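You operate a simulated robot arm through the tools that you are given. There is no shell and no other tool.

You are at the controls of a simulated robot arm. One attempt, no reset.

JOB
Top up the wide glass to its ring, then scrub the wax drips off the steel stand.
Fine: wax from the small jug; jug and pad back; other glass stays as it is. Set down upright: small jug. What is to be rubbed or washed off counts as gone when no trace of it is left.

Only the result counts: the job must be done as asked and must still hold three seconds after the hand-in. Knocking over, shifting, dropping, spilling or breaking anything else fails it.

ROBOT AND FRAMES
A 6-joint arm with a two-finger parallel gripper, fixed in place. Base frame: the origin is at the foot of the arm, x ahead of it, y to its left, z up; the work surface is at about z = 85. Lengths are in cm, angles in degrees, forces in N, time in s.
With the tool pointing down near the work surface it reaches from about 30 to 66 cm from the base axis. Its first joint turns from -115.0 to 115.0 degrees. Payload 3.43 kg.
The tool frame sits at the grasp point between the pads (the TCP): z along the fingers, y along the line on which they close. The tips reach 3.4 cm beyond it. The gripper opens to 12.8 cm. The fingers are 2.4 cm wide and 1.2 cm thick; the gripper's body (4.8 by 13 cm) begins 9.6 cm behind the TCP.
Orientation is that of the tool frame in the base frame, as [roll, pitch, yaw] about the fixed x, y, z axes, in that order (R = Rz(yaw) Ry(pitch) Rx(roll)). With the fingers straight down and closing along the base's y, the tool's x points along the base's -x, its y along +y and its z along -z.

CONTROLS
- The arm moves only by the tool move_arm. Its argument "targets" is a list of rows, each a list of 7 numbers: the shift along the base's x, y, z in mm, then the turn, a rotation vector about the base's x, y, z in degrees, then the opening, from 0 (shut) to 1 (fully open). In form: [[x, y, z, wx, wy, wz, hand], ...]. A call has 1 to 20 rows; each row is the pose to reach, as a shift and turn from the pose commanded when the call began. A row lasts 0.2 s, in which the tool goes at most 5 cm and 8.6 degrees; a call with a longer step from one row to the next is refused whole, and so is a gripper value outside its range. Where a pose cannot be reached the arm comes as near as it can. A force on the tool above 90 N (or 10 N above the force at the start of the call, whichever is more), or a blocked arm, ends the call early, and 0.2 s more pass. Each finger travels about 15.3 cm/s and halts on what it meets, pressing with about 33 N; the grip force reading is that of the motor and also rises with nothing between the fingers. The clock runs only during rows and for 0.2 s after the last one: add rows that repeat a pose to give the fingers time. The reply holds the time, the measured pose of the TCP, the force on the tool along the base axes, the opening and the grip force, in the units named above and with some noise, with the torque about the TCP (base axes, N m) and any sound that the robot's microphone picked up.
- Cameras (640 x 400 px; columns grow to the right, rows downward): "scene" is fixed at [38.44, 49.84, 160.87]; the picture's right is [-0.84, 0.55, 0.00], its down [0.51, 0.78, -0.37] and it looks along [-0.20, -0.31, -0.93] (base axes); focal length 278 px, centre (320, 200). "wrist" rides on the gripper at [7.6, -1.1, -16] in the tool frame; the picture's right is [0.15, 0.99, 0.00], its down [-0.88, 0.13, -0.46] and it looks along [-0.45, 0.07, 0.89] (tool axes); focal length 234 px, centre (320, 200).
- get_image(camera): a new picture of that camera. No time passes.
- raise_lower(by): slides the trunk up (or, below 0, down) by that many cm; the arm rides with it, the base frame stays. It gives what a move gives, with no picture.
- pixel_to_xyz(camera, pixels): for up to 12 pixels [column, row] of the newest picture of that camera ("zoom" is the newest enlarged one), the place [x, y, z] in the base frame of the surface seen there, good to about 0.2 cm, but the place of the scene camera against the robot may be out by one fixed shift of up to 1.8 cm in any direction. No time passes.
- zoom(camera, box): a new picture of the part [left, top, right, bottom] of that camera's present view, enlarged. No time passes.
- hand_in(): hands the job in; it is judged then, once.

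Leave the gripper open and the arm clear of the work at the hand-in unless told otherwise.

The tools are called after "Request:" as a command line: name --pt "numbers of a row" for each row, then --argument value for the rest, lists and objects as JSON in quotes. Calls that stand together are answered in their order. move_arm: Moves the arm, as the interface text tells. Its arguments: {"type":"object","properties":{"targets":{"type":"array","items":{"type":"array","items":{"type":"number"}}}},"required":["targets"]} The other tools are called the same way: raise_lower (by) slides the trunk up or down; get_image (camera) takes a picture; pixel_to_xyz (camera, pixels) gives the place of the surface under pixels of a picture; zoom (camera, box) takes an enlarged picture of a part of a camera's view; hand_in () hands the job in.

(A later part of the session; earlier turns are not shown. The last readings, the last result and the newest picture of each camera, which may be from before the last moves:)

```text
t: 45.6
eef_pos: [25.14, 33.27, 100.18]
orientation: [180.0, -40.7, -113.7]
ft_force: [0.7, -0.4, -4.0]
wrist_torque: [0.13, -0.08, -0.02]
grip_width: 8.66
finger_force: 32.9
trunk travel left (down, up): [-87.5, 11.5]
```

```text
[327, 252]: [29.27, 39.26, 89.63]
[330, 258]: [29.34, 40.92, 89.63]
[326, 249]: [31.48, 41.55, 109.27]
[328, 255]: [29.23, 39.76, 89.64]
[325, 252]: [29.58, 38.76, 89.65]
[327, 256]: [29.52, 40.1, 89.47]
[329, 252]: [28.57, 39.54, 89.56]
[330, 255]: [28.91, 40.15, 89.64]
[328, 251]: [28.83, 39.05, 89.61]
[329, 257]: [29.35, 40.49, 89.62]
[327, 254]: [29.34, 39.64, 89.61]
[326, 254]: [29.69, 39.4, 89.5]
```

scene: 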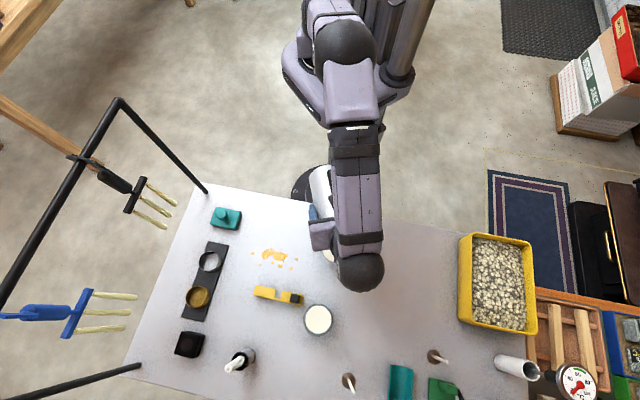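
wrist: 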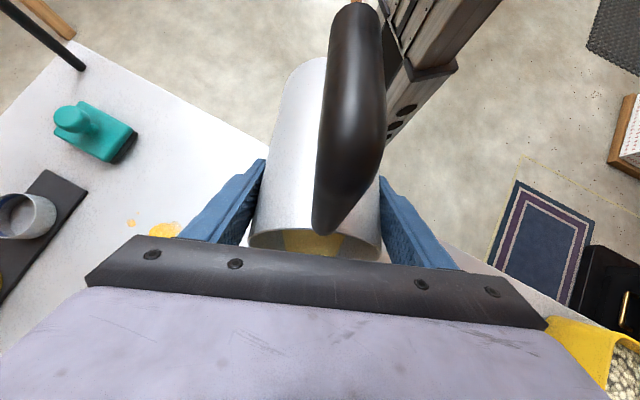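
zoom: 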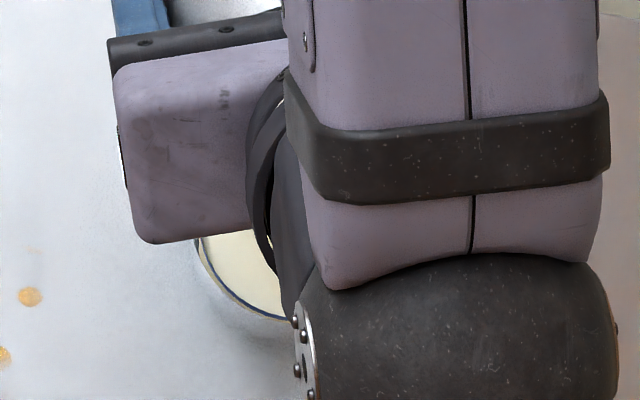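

Level 89.6. Another 1°, hold, then I'll judge the ring closely.

Request:
move_arm --pt "0 0.2 0.5 -0.46 0.2 0 0" --pt "0.2 0.5 1.1 -0.92 0.4 0 0" --pt "0.2 0.5 1.1 -0.92 0.4 0 0" --pt "0.2 0.5 1.1 -0.92 0.4 0 0" --pt "0.2 0.5 1.1 -0.92 0.4 0 0" --pt "0.2 0.5 1.1 -0.92 0.4 0 0" --pt "0.2 0.5 1.1 -0.92 0.4 0 0"

Request:
get_image --camera "scene"

Request:
zoom --camera "scene" --box '[316, 240, 348, 265]'

Request:
pixel_to_xyz --camera "scene" --pixels '[[327, 252], [330, 258], [328, 255], [325, 252], [327, 256], [329, 252], [330, 255], [328, 252], [329, 257], [327, 254], [326, 254]]'

```text
t: 47.2
eef_pos: [25.25, 33.24, 100.34]
orientation: [179.9, -41.5, -113.8]
ft_force: [0.1, -0.1, -4.4]
wrist_torque: [0.09, -0.02, -0.01]
grip_width: 8.63
finger_force: 33.2
trunk travel left (down, up): [-87.5, 11.5]
```

```text
taken
```

scene: 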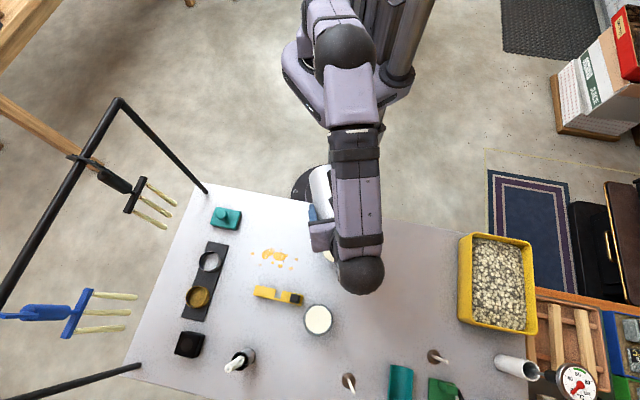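

```text
16.00 times, centred on (332, 252) of scene
```

zoom: 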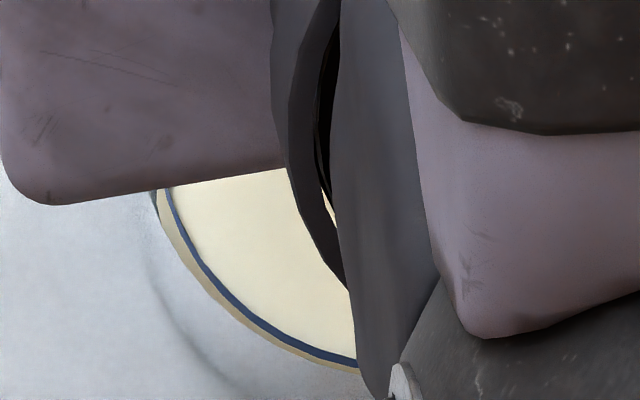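

```text
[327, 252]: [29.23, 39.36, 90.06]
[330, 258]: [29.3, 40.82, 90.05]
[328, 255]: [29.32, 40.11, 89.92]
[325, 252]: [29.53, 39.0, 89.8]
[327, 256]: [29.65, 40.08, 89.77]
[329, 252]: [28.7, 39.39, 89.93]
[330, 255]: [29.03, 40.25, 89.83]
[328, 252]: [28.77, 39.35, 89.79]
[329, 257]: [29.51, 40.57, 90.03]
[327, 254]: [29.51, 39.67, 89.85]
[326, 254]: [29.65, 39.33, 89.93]
```

Level ≈89.9, nearly at the ring. I'll stop here: untilt 16° about the lip to halt the flow, keeping the lip over the glass, then check closely.

Request:
move_arm --pt "-0.4 -1 -2.2 1.83 -0.8 0 0" --pt "-0.8 -2 -4.4 3.66 -1.6 0 0" --pt "-1.2 -3 -6.6 5.5 -2.4 0 0" --pt "-1.6 -4 -8.8 7.3 -3.2 0 0" --pt "-2 -5 -11 9.2 -4 0 0" --pt "-2.4 -6 -13 11 -4.8 0 0" --pt "-2.8 -7 -15 12.8 -5.6 0 0" --pt "-3.2 -8 -17 14.7 -6.4 0 0" --pt "-3.2 -8 -17 14.7 -6.4 0 0" --pt "-3.2 -8 -17 14.7 -6.4 0 0" --pt "-3.2 -8 -17 14.7 -6.4 0 0"

Request:
get_image --camera "scene"

Request:
zoom --camera "scene" --box '[304, 220, 368, 270]'

Request:
pixel_to_xyz --camera "scene" --pixels '[[327, 252], [330, 258], [328, 255], [325, 252], [327, 256], [329, 252], [330, 255], [328, 252], [332, 258], [335, 259], [336, 256], [342, 259]]'

```text
t: 49.6
eef_pos: [24.96, 32.47, 98.72]
orientation: [179.9, -25.5, -113.8]
ft_force: [-0.1, 0.7, -4.6]
wrist_torque: [0.08, -0.03, -0.02]
grip_width: 8.67
finger_force: 32.7
trunk travel left (down, up): [-87.5, 11.5]
```

```text
taken
```

scene: 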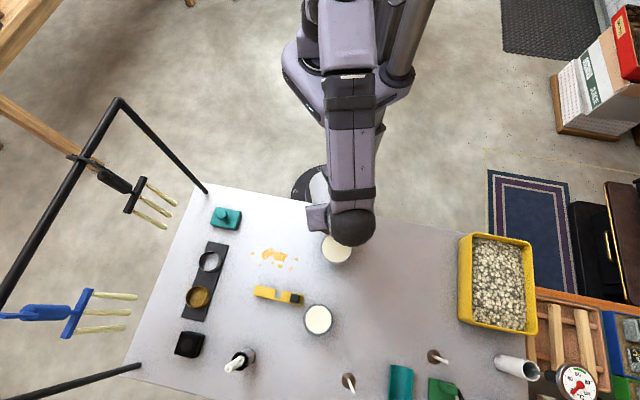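

```text
8.00 times, centred on (336, 245) of scene
```

zoom: 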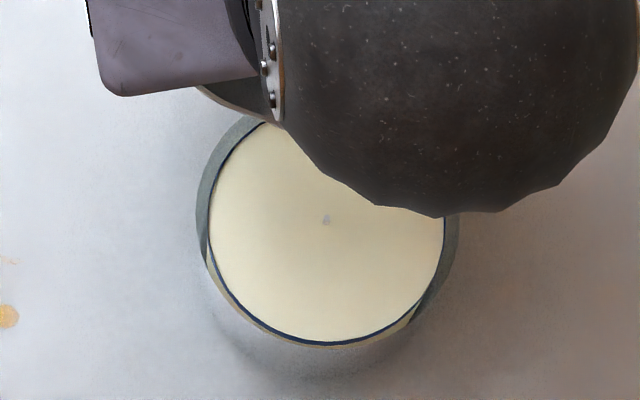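

```text
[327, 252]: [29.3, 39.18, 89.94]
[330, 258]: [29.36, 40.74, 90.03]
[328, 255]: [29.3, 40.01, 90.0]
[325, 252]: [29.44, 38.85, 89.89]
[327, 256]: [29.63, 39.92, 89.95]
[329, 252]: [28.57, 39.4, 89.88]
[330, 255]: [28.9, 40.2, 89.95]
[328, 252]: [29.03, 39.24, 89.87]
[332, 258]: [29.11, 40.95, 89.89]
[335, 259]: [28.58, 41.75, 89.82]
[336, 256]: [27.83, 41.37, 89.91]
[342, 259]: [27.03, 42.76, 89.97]
```

Flow has stopped at z≈89.93 (scene), no spill visible on the table. I'll raise the jug, bring it to 45°, and move back toward its home so the wrist camera can compare wax to the ring.

Request:
move_arm --pt "0 0 10 1.8 -0.8 0 0" --pt "0 0 30 5.5 -2.4 0 0" --pt "0 0 55 9.2 -4 0 0" --pt "0 0 80 12.8 -5.6 0 0" --pt "0 0 105 14.7 -6.4 0 0" --pt "-4 8 120 14.7 -6.4 0 0" --pt "-12 26 125 14.7 -6.4 0 0" --pt "-22 47 125 14.7 -6.4 0 0" --pt "-33 70 125 14.7 -6.4 0 0" --pt "-44 94 125 14.7 -6.4 0 0" --pt "-55 118 125 14.7 -6.4 0 0" --pt "-65 140 125 14.7 -6.4 0 0" --pt "-74 158 125 14.7 -6.4 0 0" --pt "-80 170 125 14.7 -6.4 0 0" --pt "-80 170 125 14.7 -6.4 0 0"

Request:
get_image --camera "wrist"

Request:
get_image --camera "scene"

Request:
zoom --camera "scene" --box '[310, 225, 366, 265]'

```text
t: 52.8
eef_pos: [16.72, 49.37, 111.06]
orientation: [179.9, -9.4, -113.8]
ft_force: [0.6, 0.5, -3.9]
wrist_torque: [0.08, -0.05, 0.02]
grip_width: 8.67
finger_force: 32.9
trunk travel left (down, up): [-87.5, 11.5]
```

```text
taken
```

wrist: 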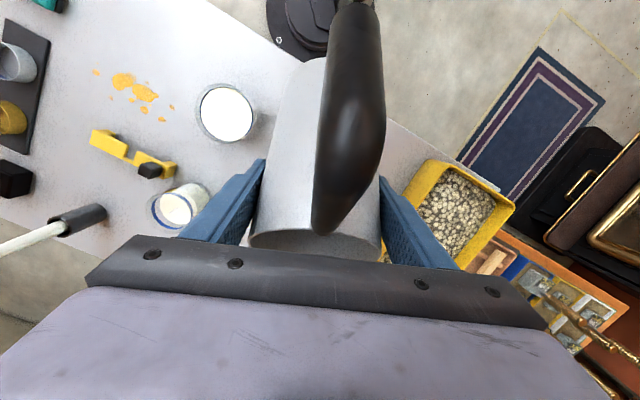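

```text
taken
```

scene: 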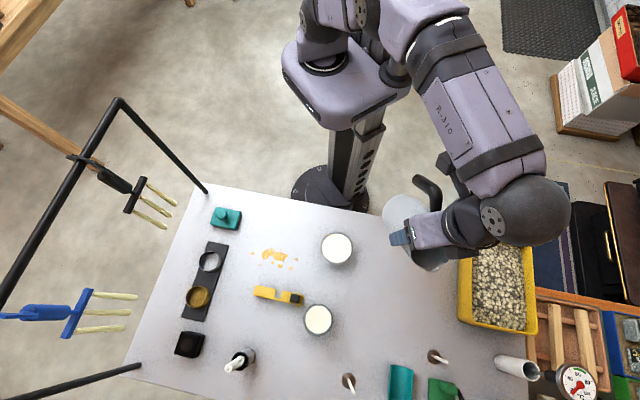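

```text
10.00 times, centred on (338, 245) of scene
```

zoom: 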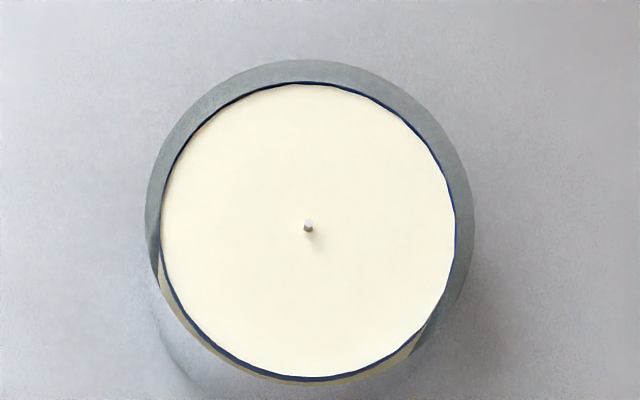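

The wax surface now sits within the blue band. I'll look at it through the wrist camera zoomed.

Request:
zoom --camera "wrist" --box '[190, 75, 262, 150]'

Request:
zoom --camera "wrist" --box '[208, 125, 248, 150]'

Request:
zoom --camera "wrist" --box '[208, 78, 248, 103]'

Request:
pixel_to_xyz --camera "wrist" --pixels '[[225, 100], [215, 110], [235, 115], [225, 125], [220, 105], [230, 120]]'

```text
5.33 times, centred on (226, 112) of wrist
```

zoom: 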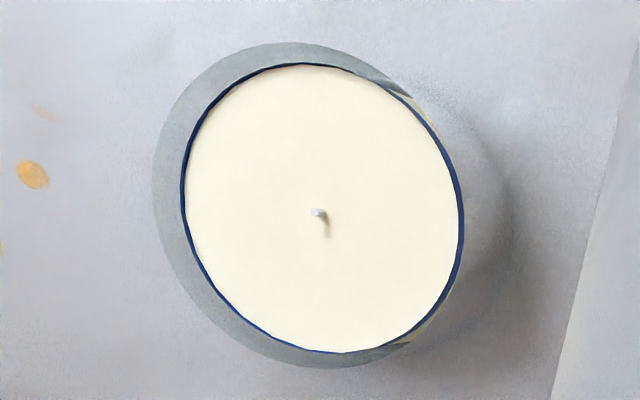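

```text
16.00 times, centred on (228, 138) of wrist
```

zoom: 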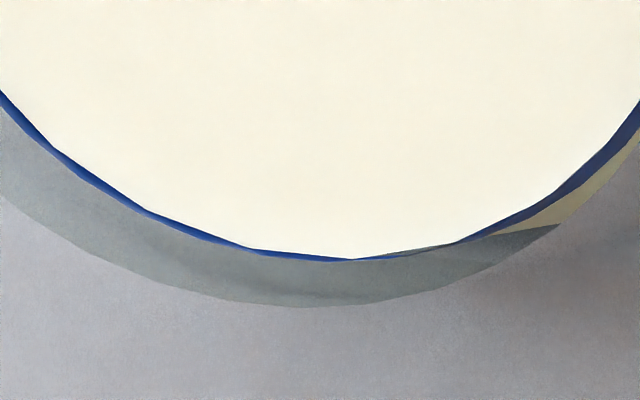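

```text
16.00 times, centred on (228, 90) of wrist
```

zoom: 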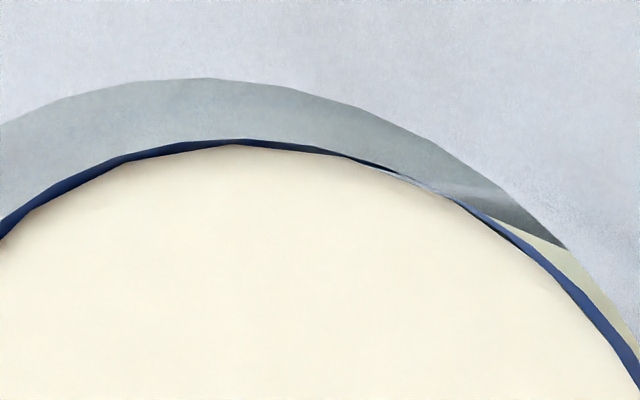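

```text
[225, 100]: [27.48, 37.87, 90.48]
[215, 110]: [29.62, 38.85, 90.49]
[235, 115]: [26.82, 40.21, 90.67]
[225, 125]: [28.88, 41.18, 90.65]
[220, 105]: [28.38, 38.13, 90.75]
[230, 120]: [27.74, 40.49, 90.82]
```

The band shows both above the wax on the far wall and below it on the near wall, in nearly equal parts, so the wax is at the ring. Now I'll return the jug: untilt about 44.6° while moving above its home spot at z≈112.

Request:
move_arm --pt "0 2 0 1.8 -0.8 0 0" --pt "0 5 0 5.2 -2.3 0 0" --pt "-1 10 2 8.9 -3.9 0 0" --pt "-2 15 4 12.6 -5.5 0 0" --pt "-3 20 5 16.3 -7.1 0 0" --pt "-4 26 6 20 -8.8 0 0" --pt "-5 32 7 23.7 -10.4 0 0" --pt "-6 38 8 27.4 -12 0 0" --pt "-8 44 9 31.1 -13.6 0 0" --pt "-10 50 9 34.8 -15.3 0 0" --pt "-11 55 9 38.4 -16.9 0 0" --pt "-11 57 9 40.9 -17.9 0 0" --pt "-11 57 9 40.9 -17.9 0 0"

Request:
get_image --camera "wrist"

Request:
get_image --camera "scene"

```text
t: 55.6
eef_pos: [15.79, 55.31, 112.22]
orientation: [179.9, 35.2, -113.7]
ft_force: [0.0, -0.3, -3.3]
wrist_torque: [0.01, -0.06, 0.01]
grip_width: 8.65
finger_force: 32.5
trunk travel left (down, up): [-87.5, 11.5]
```

```text
taken
```

wrist: 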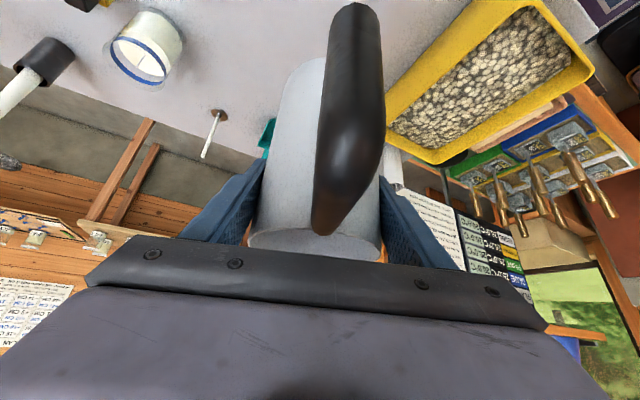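

```text
taken
```

scene: 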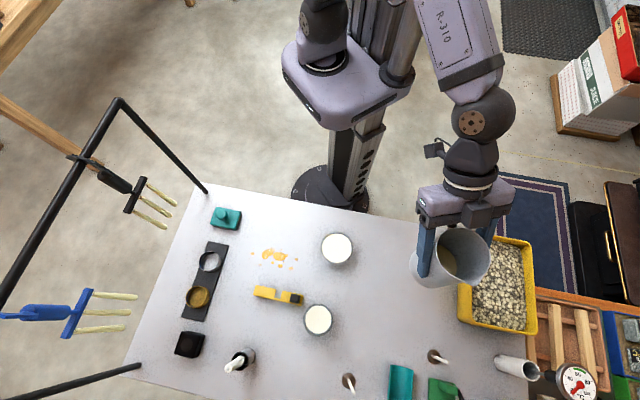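

The jug is upright above its home with TCP (15.8,55.3,112.2). I'll lower to about 1 cm above the table.

Request:
move_arm --pt "-1 -1 -20 0 0 0 0" --pt "-2 -2 -50 0 0 0 0" --pt "-2 -2 -80 0 0 0 0" --pt "-2 -2 -110 0 0 0 0" --pt "-2 -2 -135 0 0 0 0" --pt "-2 -2 -150 0 0 0 0" --pt "-2 -2 -157 0 0 0 0" --pt "-2 -2 -157 0 0 0 0"

Request:
zoom --camera "scene" --box '[360, 180, 488, 300]'

```text
t: 57.4
eef_pos: [15.51, 54.91, 96.28]
orientation: [179.8, 35.1, -113.7]
ft_force: [0.0, 0.1, -3.5]
wrist_torque: [0.0, -0.02, 0.0]
grip_width: 8.62
finger_force: 32.7
trunk travel left (down, up): [-87.5, 11.5]
```

```text
3.33 times, centred on (424, 240) of scene
```

zoom: 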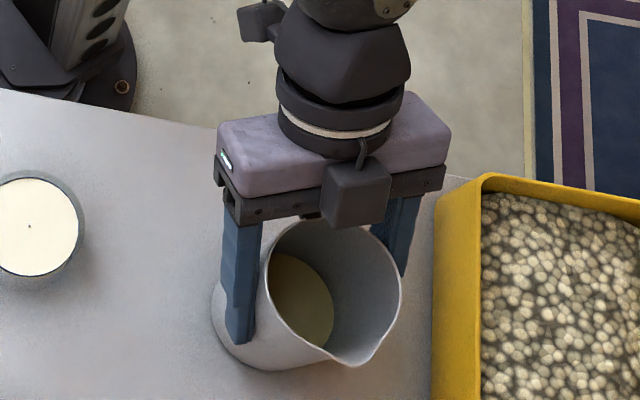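

About 0.8 cm to go. I'll lower slowly in small steps and watch the force.

Request:
move_arm --pt "0 1 -2 0 0 0 0" --pt "0 1 -4 0 0 0 0" --pt "0 1 -6 0 0 0 0" --pt "0 1 -7 0 0 0 0" --pt "0 1 -7 0 0 0 0"

```text
t: 58.6
eef_pos: [15.53, 55.01, 95.77]
orientation: [179.8, 35.0, -113.7]
ft_force: [-0.9, 0.0, -4.1]
wrist_torque: [0.01, -0.02, 0.0]
grip_width: 8.67
finger_force: 33.1
trunk travel left (down, up): [-87.5, 11.5]
```

No contact yet (force still −4 N). Down another few millimetres.

Request:
move_arm --pt "0 0 -1 0 0 0 0" --pt "0 0 -2 0 0 0 0" --pt "0 0 -2.5 0 0 0 0" --pt "0 0 -2.5 0 0 0 0"

```text
t: 59.6
eef_pos: [15.41, 54.92, 95.5]
orientation: [179.9, 35.3, -113.8]
ft_force: [2.6, 0.4, 5.4]
wrist_torque: [-0.24, -0.13, 0.05]
grip_width: 8.65
finger_force: 33.4
trunk travel left (down, up): [-87.5, 11.5]
```

Contact: force flipped to +5 N, so the jug is on the table at its original spot. I'll ease up slightly and open the hand.

Request:
move_arm --pt "0 0 0.7 0 0 0 0" --pt "0 0 0.7 0 0 0 0.72" --pt "0 0 0.7 0 0 0 0.85" --pt "0 0 0.7 0 0 0 1" --pt "0 0 0.7 0 0 0 1" --pt "0 0 0.7 0 0 0 1"

Request:
get_image --camera "scene"

Request:
get_image --camera "wrist"

```text
t: 61.0
eef_pos: [15.52, 54.97, 95.54]
orientation: [180.0, 35.3, -113.7]
ft_force: [0.3, -0.5, 0.0]
wrist_torque: [0.01, -0.04, -0.01]
grip_width: 12.77
finger_force: 0.1
trunk travel left (down, up): [-87.5, 11.5]
```

```text
taken
```

scene: 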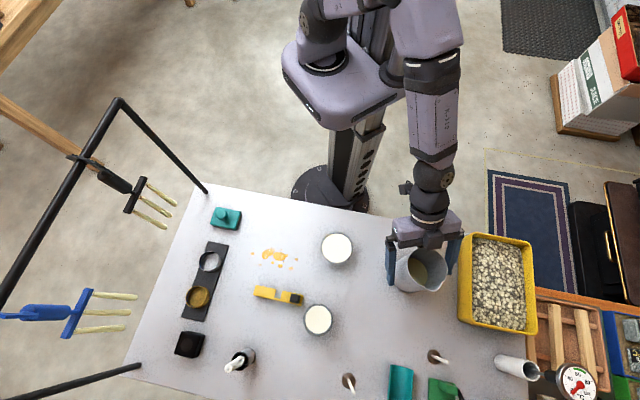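

```text
taken
```

wrist: 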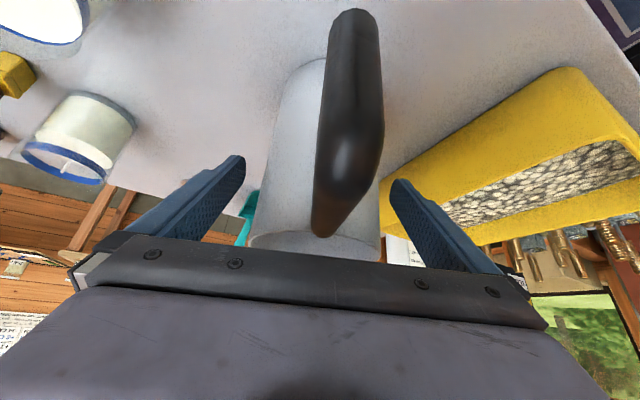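

The jug stands upright and released. I'll back out along the tool axis, then rise.

Request:
move_arm --pt "-5 -12 18 0 0 0 1" --pt "-12 -28 43 0 0 0 1" --pt "-20 -46 72 0 0 0 1" --pt "-28 -63 99 0 0 0 1" --pt "-32 -74 115 0 0 0 1" --pt "-32 -74 155 0 0 0 1" --pt "-32 -74 195 0 0 0 1" --pt "-32 -74 195 0 0 0 1"

Request:
get_image --camera "scene"

Request:
zoom --camera "scene" --box '[300, 200, 460, 300]'

```text
t: 62.8
eef_pos: [12.3, 47.61, 115.08]
orientation: [179.8, 35.1, -113.6]
ft_force: [-0.5, 0.0, -0.1]
wrist_torque: [0.01, -0.02, -0.02]
grip_width: 12.77
finger_force: 0.1
trunk travel left (down, up): [-87.5, 11.5]
```

```text
taken
```

scene: 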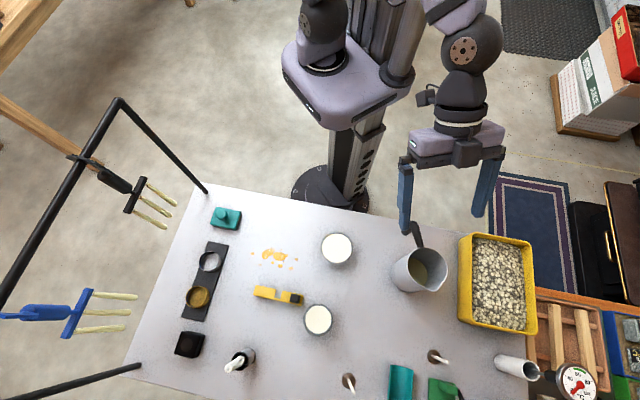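

```text
4.00 times, centred on (380, 250) of scene
```

zoom: 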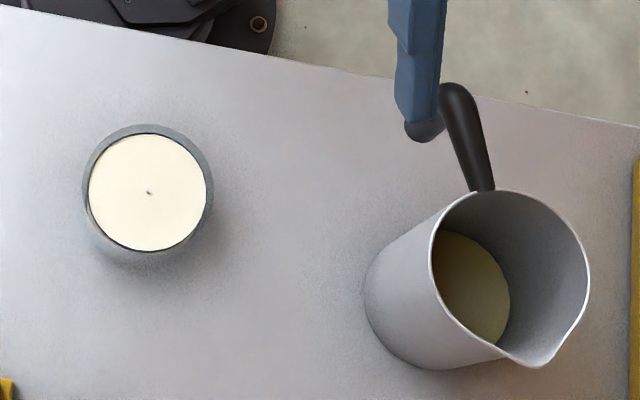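

Jug is back in place and upright. Next I'll straighten the tool to vertical.

Request:
move_arm --pt "0 0 0 -6.42 2.82 0 1" --pt "0 0 0 -12.84 5.63 0 1" --pt "0 0 0 -19.26 8.45 0 1" --pt "0 0 0 -25.7 11.27 0 1" --pt "0 0 0 -32.15 14.1 0 1" --pt "0 0 0 -32.15 14.1 0 1"

```text
t: 64.2
eef_pos: [12.37, 47.38, 115.1]
orientation: [179.8, 0.1, -113.6]
ft_force: [-0.4, 0.1, 0.6]
wrist_torque: [-0.01, 0.02, 0.0]
grip_width: 12.82
finger_force: 0.0
trunk travel left (down, up): [-87.5, 11.5]
```

Now I'll sweep the vertical tool in an arc at z≈115 toward the pad, turning the hand so its narrow side faces the frame, stopping just short.

Request:
move_arm --pt "34 -8.5 0 0 0 -7.84 1" --pt "68 -20 0 0 0 -15.7 1" --pt "101 -34 0 0 0 -23.5 1" --pt "133.5 -50 0 0 0 -31.4 1" --pt "164.5 -69 0 0 0 -39.2 1" --pt "194 -89.5 0 0 0 -47 1" --pt "222 -113 0 0 0 -54.9 1" --pt "248.5 -138 0 0 0 -62.7 1" --pt "273 -165 0 0 0 -70.6 1" --pt "295.5 -193.5 0 0 0 -78.4 1" --pt "316 -224 0 0 0 -86.2 1" --pt "334 -256 0 0 0 -94.1 1" --pt "334 -256 0 0 0 -94.1 1"

Request:
get_image --camera "wrist"

Request:
get_image --camera "scene"

```text
t: 67.0
eef_pos: [45.8, 21.84, 114.96]
orientation: [179.8, 0.2, 152.1]
ft_force: [0.7, 0.8, -0.3]
wrist_torque: [-0.05, 0.01, 0.02]
grip_width: 12.79
finger_force: 0.1
trunk travel left (down, up): [-87.5, 11.5]
```

```text
taken
```

wrist: 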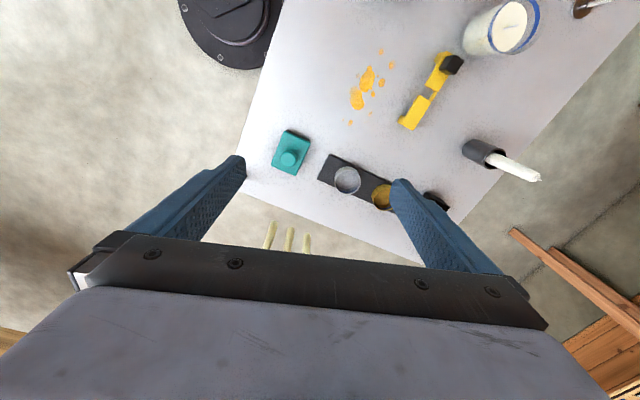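

```text
taken
```

scene: 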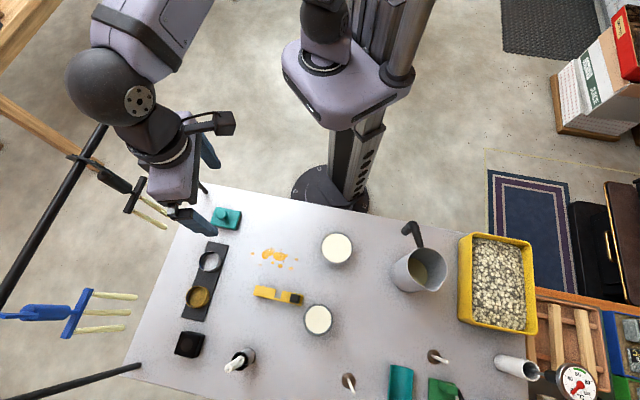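

The gripper's extra box sticks out on one side, so I need to watch clearance to the hanging tapers near the pad. I'll measure the tapers, frame bar, pad and knob from this view.

Request:
pixel_to_xyz --camera "wrist" --pixels '[[273, 223], [270, 238], [291, 229], [289, 243], [307, 234], [290, 157], [283, 163], [279, 131], [309, 141], [298, 173], [273, 162], [288, 150]]'

Request:
zoom --camera "wrist" --box '[250, 120, 346, 180]'

Request:
zoom --camera "scene" --box '[60, 60, 260, 240]'

Request:
pixel_to_xyz --camera "scene" --pixels '[[95, 90], [140, 102], [148, 140], [165, 185], [190, 225], [210, 155], [70, 170], [110, 175]]'

```text
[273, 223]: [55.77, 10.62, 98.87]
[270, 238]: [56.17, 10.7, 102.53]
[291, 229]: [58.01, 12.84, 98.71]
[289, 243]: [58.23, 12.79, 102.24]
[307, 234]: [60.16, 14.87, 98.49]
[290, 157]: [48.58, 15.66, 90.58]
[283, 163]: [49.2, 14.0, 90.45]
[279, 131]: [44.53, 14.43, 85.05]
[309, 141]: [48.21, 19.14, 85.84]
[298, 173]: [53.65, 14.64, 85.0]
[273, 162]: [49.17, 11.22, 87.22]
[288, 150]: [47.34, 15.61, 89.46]
```

```text
6.67 times, centred on (298, 150) of wrist
```

zoom: 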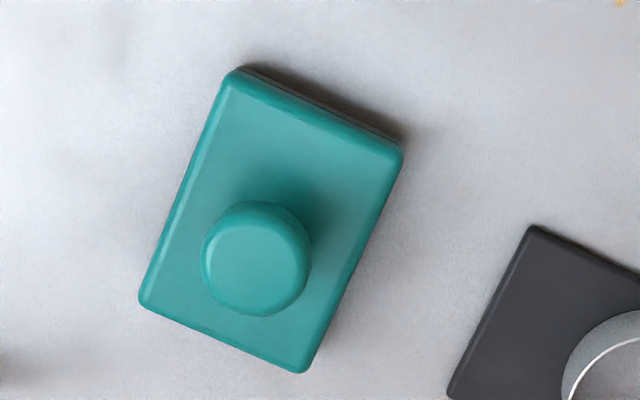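

```text
2.22 times, centred on (160, 150) of scene
```

zoom: 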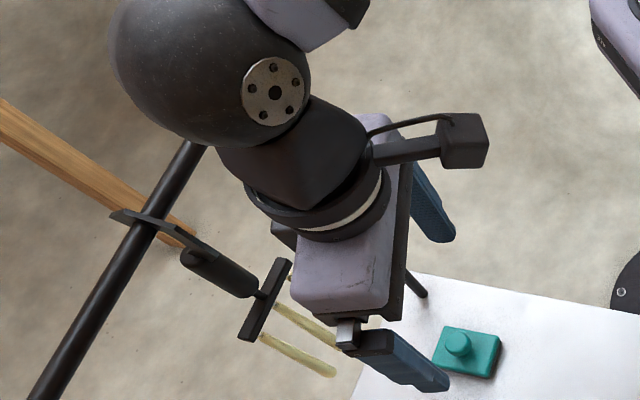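

```text
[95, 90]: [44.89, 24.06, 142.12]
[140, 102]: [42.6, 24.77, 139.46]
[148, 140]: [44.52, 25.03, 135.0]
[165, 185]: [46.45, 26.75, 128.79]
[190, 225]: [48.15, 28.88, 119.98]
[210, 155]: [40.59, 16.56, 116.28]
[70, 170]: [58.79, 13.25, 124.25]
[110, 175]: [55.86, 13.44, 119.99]
```

Tapers are at (55.8,10.6), (58.0,12.8), (60.2,14.9) with bottoms near z 98.6. I'll locate the gripper's protruding box (zoom (283,238)) to determine its offset.

Request:
pixel_to_xyz --camera "zoom" --pixels '[[280, 228], [284, 240], [290, 250], [276, 230], [335, 330], [348, 330], [300, 300], [465, 140], [300, 190], [330, 220], [190, 60], [130, 60]]'

```text
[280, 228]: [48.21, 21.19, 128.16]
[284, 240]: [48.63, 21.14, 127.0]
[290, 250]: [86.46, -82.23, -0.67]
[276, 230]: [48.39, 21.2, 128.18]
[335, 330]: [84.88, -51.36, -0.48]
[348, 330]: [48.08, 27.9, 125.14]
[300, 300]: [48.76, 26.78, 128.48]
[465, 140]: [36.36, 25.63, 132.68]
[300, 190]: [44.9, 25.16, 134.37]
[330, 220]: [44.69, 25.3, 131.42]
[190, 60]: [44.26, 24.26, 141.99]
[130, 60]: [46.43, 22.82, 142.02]
```

The box only reaches about 4–6 cm from the tool axis. I'll turn to yaw ≈190° (best clearance to the tapers), go above the knob, lower to z≈103 with the hand half open, and look.

Request:
move_arm --pt "0 0 0 0 0 7.6 0.9" --pt "0 0 0 0 0 15.2 0.8" --pt "8 -16 0 0 0 22.8 0.7" --pt "16 -36 0 0 0 30.4 0.6" --pt "24 -55 0 0 0 38 0.5" --pt "29 -68 0 0 0 38 0.5" --pt "29 -68 -40 0 0 38 0.5" --pt "29 -68 -80 0 0 38 0.5" --pt "29 -68 -120 0 0 38 0.5" --pt "29 -68 -120 0 0 38 0.5"

Request:
get_image --camera "wrist"

Request:
get_image --camera "scene"

```text
t: 69.2
eef_pos: [48.44, 15.18, 103.13]
orientation: [179.7, 0.1, -169.7]
ft_force: [-0.3, 0.4, 0.5]
wrist_torque: [0.01, -0.01, 0.02]
grip_width: 6.4
finger_force: 0.0
trunk travel left (down, up): [-87.5, 11.5]
```

```text
taken
```

wrist: 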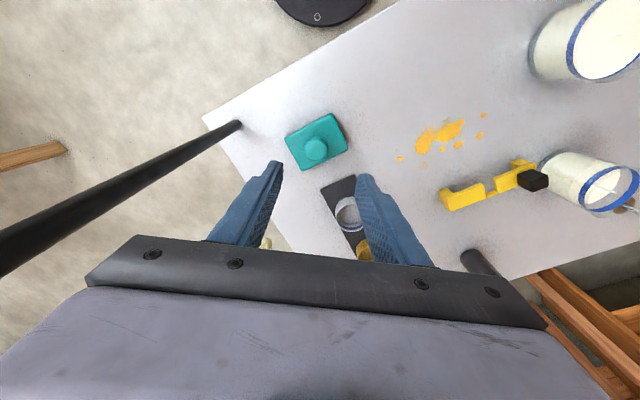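

```text
taken
```

scene: 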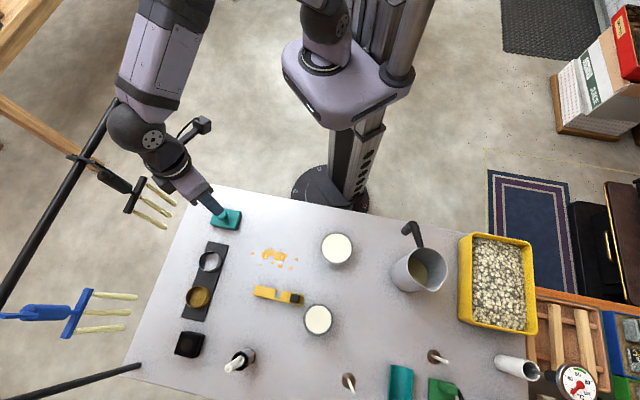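

Above the pad with the knob at wrist (316,150). I'll zoom and measure the knob centre exactly.

Request:
zoom --camera "wrist" --box '[276, 105, 356, 175]'

Request:
pixel_to_xyz --camera "wrist" --pixels '[[316, 148], [306, 148], [326, 148], [316, 140], [316, 157], [285, 136], [332, 113], [348, 144], [304, 170]]'

Request:
zoom --camera "scene" --box '[80, 90, 260, 250]'

```text
5.71 times, centred on (316, 140) of wrist
```

zoom: 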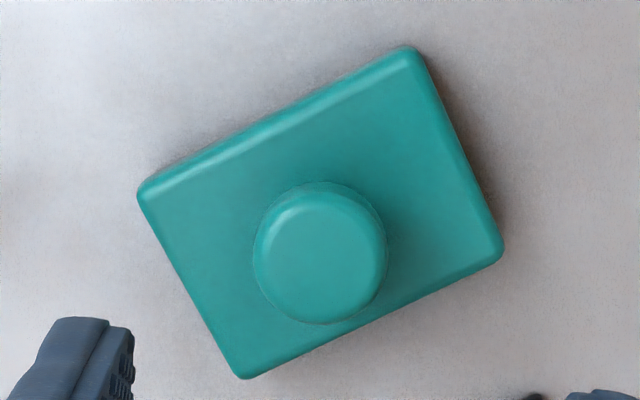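

```text
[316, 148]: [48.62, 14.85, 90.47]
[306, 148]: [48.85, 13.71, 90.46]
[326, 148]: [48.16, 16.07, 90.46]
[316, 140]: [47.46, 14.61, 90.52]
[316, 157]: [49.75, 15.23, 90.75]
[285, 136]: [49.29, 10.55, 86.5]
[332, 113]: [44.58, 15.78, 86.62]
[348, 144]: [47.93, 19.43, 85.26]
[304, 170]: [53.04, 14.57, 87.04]
```

```text
2.50 times, centred on (170, 170) of scene
```

zoom: 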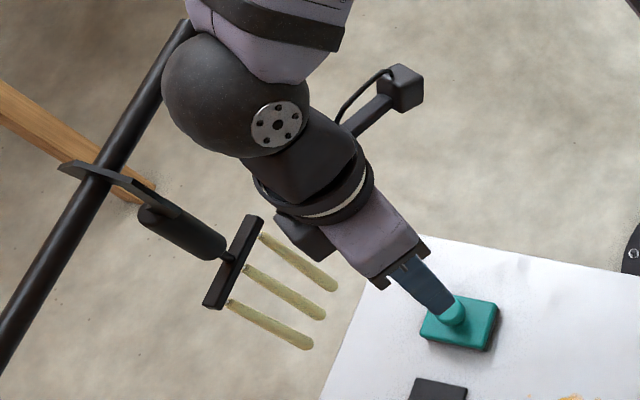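

Knob centre ≈(48.85,14.9), top z 90.5; pad top z≈87.1. I'll lower to z≈92.5 over it, then the last bit slowly so the fingertips stay just above the pad's plate.

Request:
move_arm --pt "2 -1 -35 0 0 0 0.5" --pt "4 -3 -70 0 0 0 0.5" --pt "4 -3 -100 0 0 0 0.5" --pt "4 -3 -110 0 0 0 0.5" --pt "4 -3 -117 0 0 0 0.5" --pt "4 -3 -120 0 0 0 0.5" --pt "4 -3 -120 0 0 0 0.5"

Request:
get_image --camera "wrist"

Request:
get_image --camera "scene"

Request:
zoom --camera "scene" --box '[80, 90, 260, 250]'

```text
t: 70.8
eef_pos: [48.94, 14.93, 91.12]
orientation: [179.9, 0.0, -169.8]
ft_force: [0.5, 0.2, 0.4]
wrist_torque: [-0.03, 0.01, -0.02]
grip_width: 6.4
finger_force: 0.1
trunk travel left (down, up): [-87.5, 11.5]
```

```text
taken
```

wrist: 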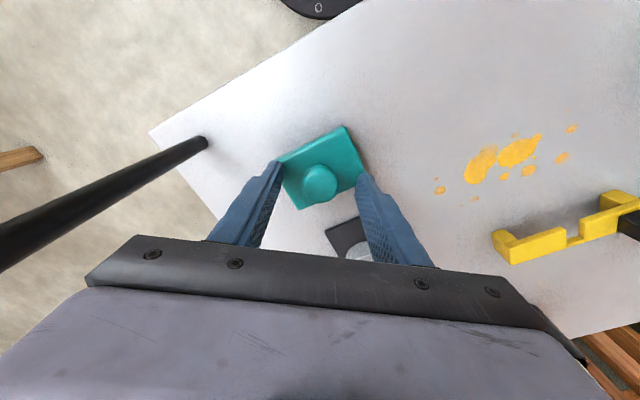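

```text
taken
```

scene: 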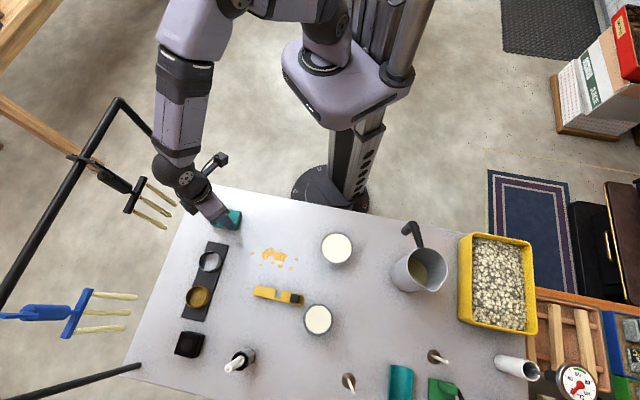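

```text
2.50 times, centred on (170, 170) of scene
```

zoom: 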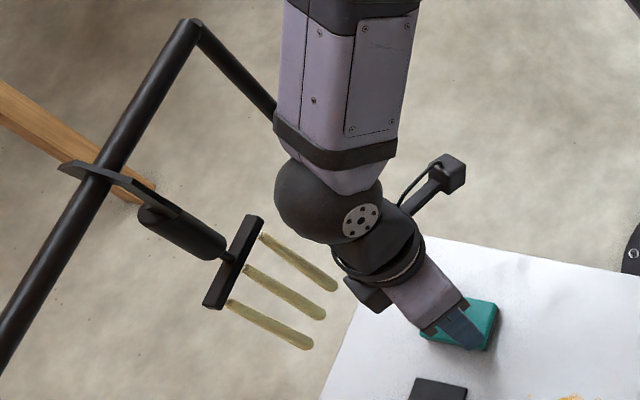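

The knob is centred between the fingers. I'll close on it.

Request:
move_arm --pt "0 0 0 0 0 0 0.3" --pt "0 0 0 0 0 0 0.2" --pt "0 0 0 0 0 0 0" --pt "0 0 0 0 0 0 0" --pt "0 0 0 0 0 0 0"

Request:
get_image --camera "wrist"

```text
t: 72.0
eef_pos: [49.02, 14.95, 91.05]
orientation: [179.9, 0.1, -169.8]
ft_force: [-0.5, -0.1, -0.2]
wrist_torque: [-0.01, 0.01, 0.0]
grip_width: 2.84
finger_force: 33.5
trunk travel left (down, up): [-87.5, 11.5]
```

```text
taken
```

wrist: 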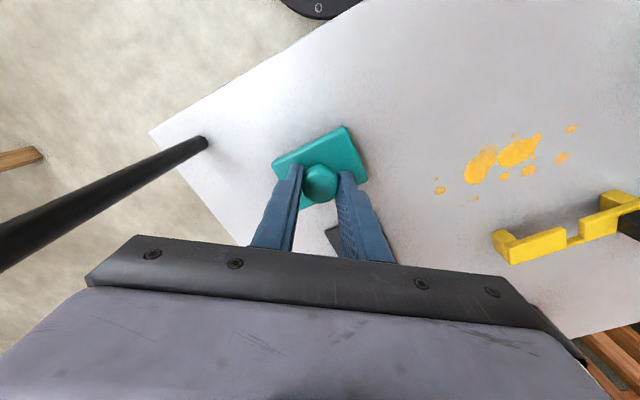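

Knob gripped (2.84 cm, 33 N). Before moving, I'll measure the yellow holder and the black strip near the drips so the pad won't touch them.

Request:
zoom --camera "scene" --box '[192, 240, 320, 320]'

Request:
pixel_to_xyz --camera "zoom" --pixels '[[316, 222], [400, 245], [440, 252], [500, 245], [560, 262], [310, 255], [553, 310], [175, 12], [150, 110], [120, 200], [100, 330], [430, 270]]'

```text
5.00 times, centred on (256, 280) of scene
```

zoom: 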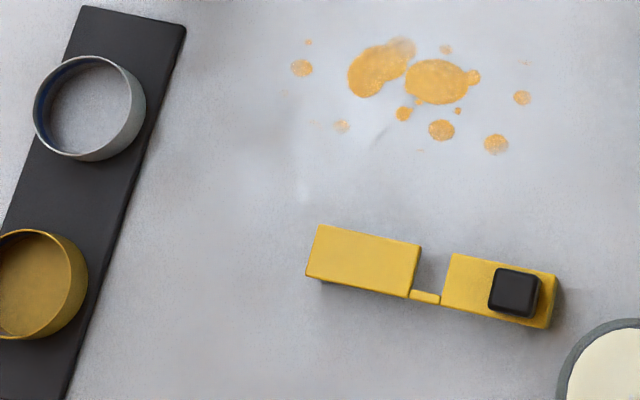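

```text
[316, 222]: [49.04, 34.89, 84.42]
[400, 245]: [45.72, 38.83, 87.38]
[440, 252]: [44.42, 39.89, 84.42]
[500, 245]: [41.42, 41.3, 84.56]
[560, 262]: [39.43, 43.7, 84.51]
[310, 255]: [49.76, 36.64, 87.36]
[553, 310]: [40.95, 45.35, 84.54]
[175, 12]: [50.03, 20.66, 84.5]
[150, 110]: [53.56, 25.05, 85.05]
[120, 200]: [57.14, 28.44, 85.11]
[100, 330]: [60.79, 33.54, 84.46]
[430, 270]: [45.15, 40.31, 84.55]
```

The yellow holder's near edge is ~3 cm beyond the outermost drip, so strokes with the pad centre kept below it are clear. I'll lift the pad 6 cm and carry it to the start of the drips at about (47.8,25.7).

Request:
move_arm --pt "0 0 10 0 0 0 0" --pt "0 0 30 0 0 0 0" --pt "0 0 60 0 0 0 0" --pt "-3 25 60 0 0 0 0" --pt "-6 55 60 0 0 0 0" --pt "-9 85 60 0 0 0 0" --pt "-12 107 60 0 0 0 0" --pt "-12 107 60 0 0 0 0"

Request:
get_image --camera "scene"

Request:
get_image --camera "wrist"

```text
t: 73.8
eef_pos: [47.84, 25.69, 97.05]
orientation: [179.8, 0.1, -169.8]
ft_force: [-0.9, 0.3, -1.1]
wrist_torque: [0.0, 0.01, -0.01]
grip_width: 2.83
finger_force: 33.0
trunk travel left (down, up): [-87.5, 11.5]
```

```text
taken
```

scene: 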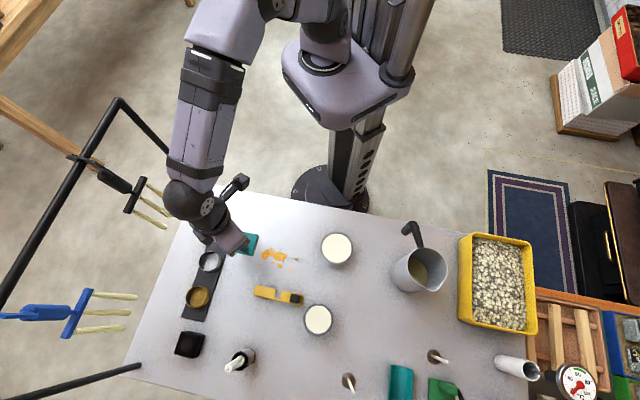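

```text
taken
```

wrist: 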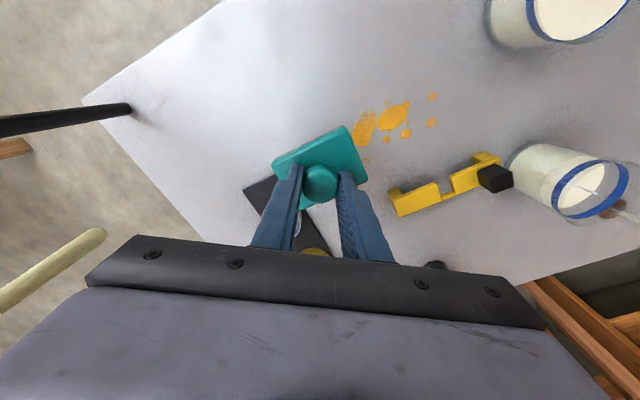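

The pad is lifted and held level. Now lowering gently to touch the table.

Request:
move_arm --pt "0 0 -25 0 0 0 0" --pt "0 0 -45 0 0 0 0" --pt "0 0 -55 0 0 0 0" --pt "0 0 -59 0 0 0 0" --pt "0 0 -61 0 0 0 0" --pt "0 0 -62 0 0 0 0"

```text
t: 75.2
eef_pos: [47.76, 25.56, 91.02]
orientation: [179.8, 0.2, -169.8]
ft_force: [-1.6, -3.0, 11.0]
wrist_torque: [-0.27, 0.31, 0.05]
grip_width: 2.85
finger_force: 33.1
trunk travel left (down, up): [-87.5, 11.5]
```

Contact with 11 N. First stroke: along the drips and back, at the near edge of the smear.

Request:
move_arm --pt "-17 10 0 0 0 0 0" --pt "-34 20 0 0 0 0 0" --pt "-51 30 0 0 0 0 0" --pt "-68 40 0 0 0 0 0" --pt "-85 50 0 0 0 0 0" --pt "-102 60 0 0 0 0 0" --pt "-120 71 0 0 0 0 0" --pt "-102 60 0 0 0 0 0" --pt "-85 50 0 0 0 0 0" --pt "-68 40 0 0 0 0 0" --pt "-51 30 0 0 0 0 0" --pt "-34 20 0 0 0 0 0" --pt "-17 10 0 0 0 0 0" --pt "0 0 0 0 0 0 0"

Request:
get_image --camera "wrist"

Request:
get_image --camera "scene"

```text
t: 78.2
eef_pos: [47.64, 25.71, 90.94]
orientation: [179.9, 0.1, -169.6]
ft_force: [-3.9, 0.4, 15.7]
wrist_torque: [0.05, -0.14, -0.04]
grip_width: 2.83
finger_force: 33.3
trunk travel left (down, up): [-87.5, 11.5]
```

```text
taken
```

wrist: 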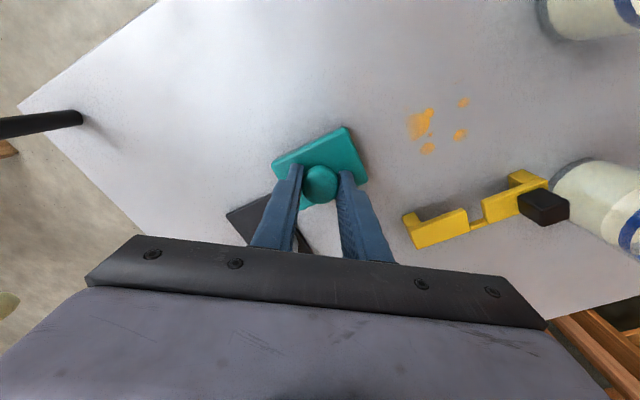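

```text
taken
```

scene: 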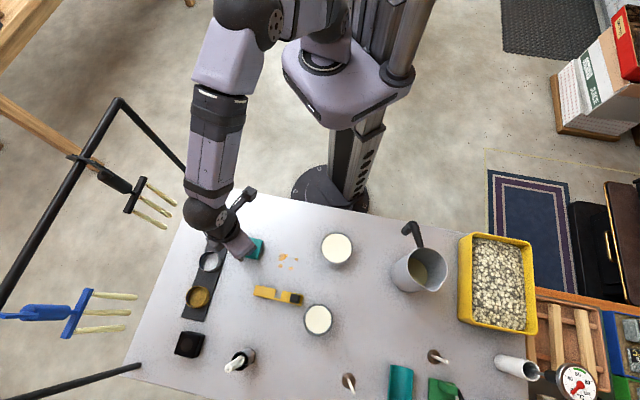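

The scrubbing works: the covered part is gone. Next strokes, shifted 1.7 cm and 3.4 cm toward the remaining drips.

Request:
move_arm --pt "8.7 14.6 0 0 0 0 0" --pt "-8 24.6 0 0 0 0 0" --pt "-25 34.6 0 0 0 0 0" --pt "-42 44.6 0 0 0 0 0" --pt "-59 54.6 0 0 0 0 0" --pt "-76 64.6 0 0 0 0 0" --pt "-93 74.6 0 0 0 0 0" --pt "-111 85.6 0 0 0 0 0" --pt "-102.6 100.2 0 0 0 0 0" --pt "-85 89.2 0 0 0 0 0" --pt "-68 79.2 0 0 0 0 0" --pt "-51 69.2 0 0 0 0 0" --pt "-34 59.2 0 0 0 0 0" --pt "-17 49.2 0 0 0 0 0" --pt "0 39.2 0 0 0 0 0" --pt "17.4 29.2 0 0 0 0 0"

Request:
get_image --camera "wrist"

Request:
get_image --camera "scene"

```text
t: 81.6
eef_pos: [49.42, 28.52, 90.92]
orientation: [179.8, 0.0, -169.7]
ft_force: [-0.7, 0.8, 7.8]
wrist_torque: [-0.02, 0.03, -0.06]
grip_width: 2.82
finger_force: 33.2
trunk travel left (down, up): [-87.5, 11.5]
```

```text
taken
```

wrist: 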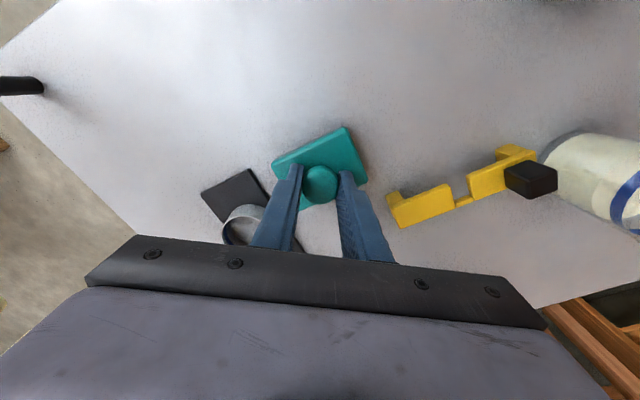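

```text
taken
```

scene: 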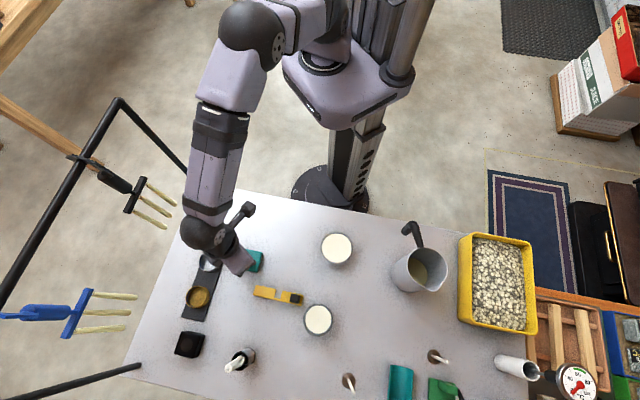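

All visible drips look gone. I'll zoom in to look for faint traces.

Request:
zoom --camera "scene" --box '[240, 235, 320, 285]'

Request:
zoom --camera "wrist" --box '[340, 60, 540, 185]'

```text
8.00 times, centred on (280, 260) of scene
```

zoom: 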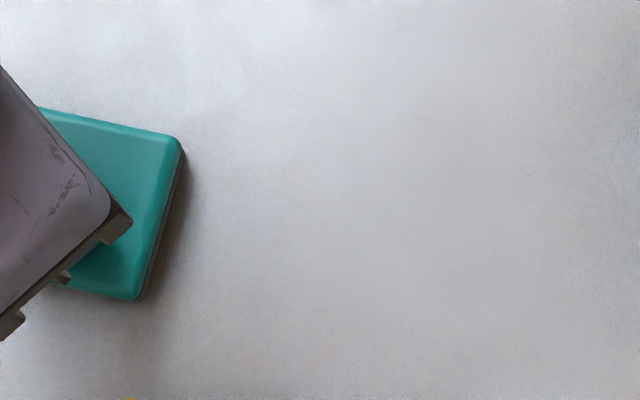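

```text
3.20 times, centred on (440, 122) of wrist
```

zoom: 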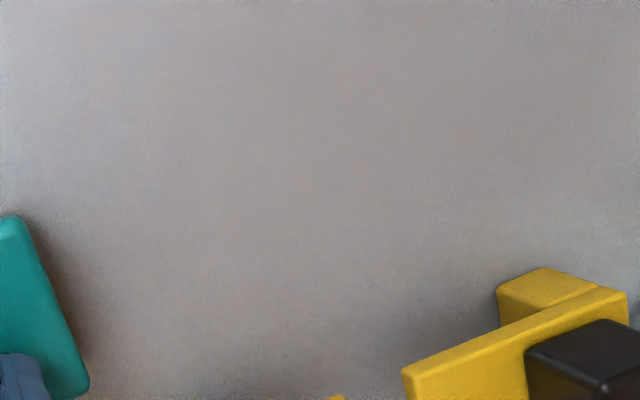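

It looks clean, but I'll do an extra confirming pass with a bit more pressure, including 1.3 cm further out, to remove any invisible traces.

Request:
move_arm --pt "6.6 11.2 -1 0 0 0 0" --pt "-10.4 21.2 -1 0 0 0 0" --pt "-27.4 31.2 -1 0 0 0 0" --pt "-44.4 41.2 -1 0 0 0 0" --pt "-61.4 51.2 -1 0 0 0 0" --pt "-78.4 61.2 -1 0 0 0 0" --pt "-95.4 71.2 -1 0 0 0 0" --pt "-113 82.2 -1 0 0 0 0" --pt "-128.7 56.4 -1 0 0 0 0" --pt "-111.7 46.4 -1 0 0 0 0" --pt "-94.7 36.4 -1 0 0 0 0" --pt "-77.7 26.4 -1 0 0 0 0" --pt "-60.7 16.4 -1 0 0 0 0" --pt "-43.7 6.4 -1 0 0 0 0" --pt "-26.7 -3.6 -1 0 0 0 0" --pt "-8.7 -14.6 -1 0 0 0 0" --pt "-19 -32 -1 0 0 0 0"

Request:
get_image --camera "wrist"

Request:
get_image --camera "scene"

Request:
zoom --camera "scene" --box '[240, 235, 320, 285]'

```text
t: 85.2
eef_pos: [47.81, 25.19, 90.9]
orientation: [179.7, 0.6, -169.7]
ft_force: [5.3, 4.1, 24.3]
wrist_torque: [-0.08, 0.33, -0.02]
grip_width: 2.84
finger_force: 33.1
trunk travel left (down, up): [-87.5, 11.5]
```

```text
taken
```

wrist: 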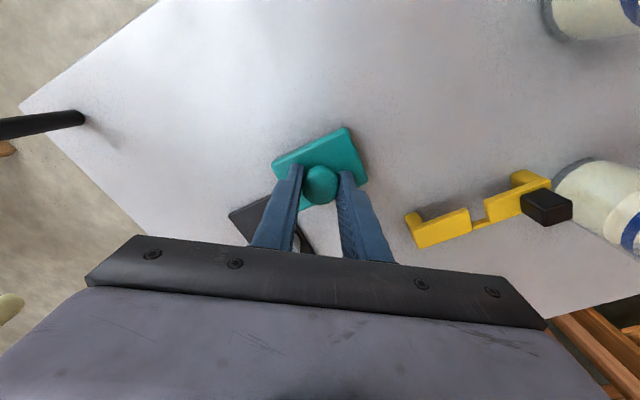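

```text
taken
```

scene: 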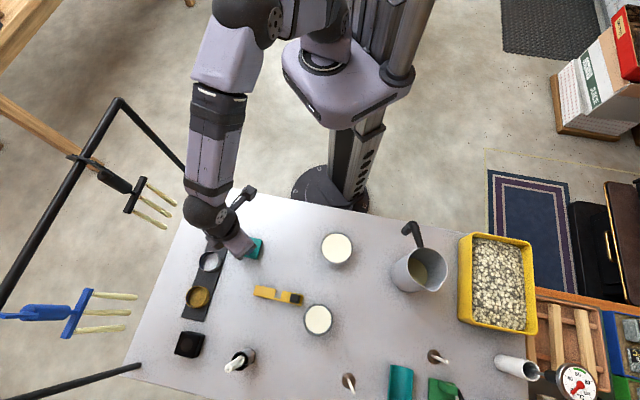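

```text
8.00 times, centred on (280, 260) of scene
```

zoom: 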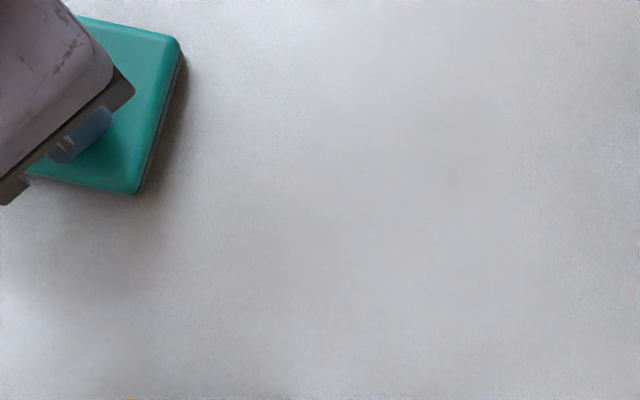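

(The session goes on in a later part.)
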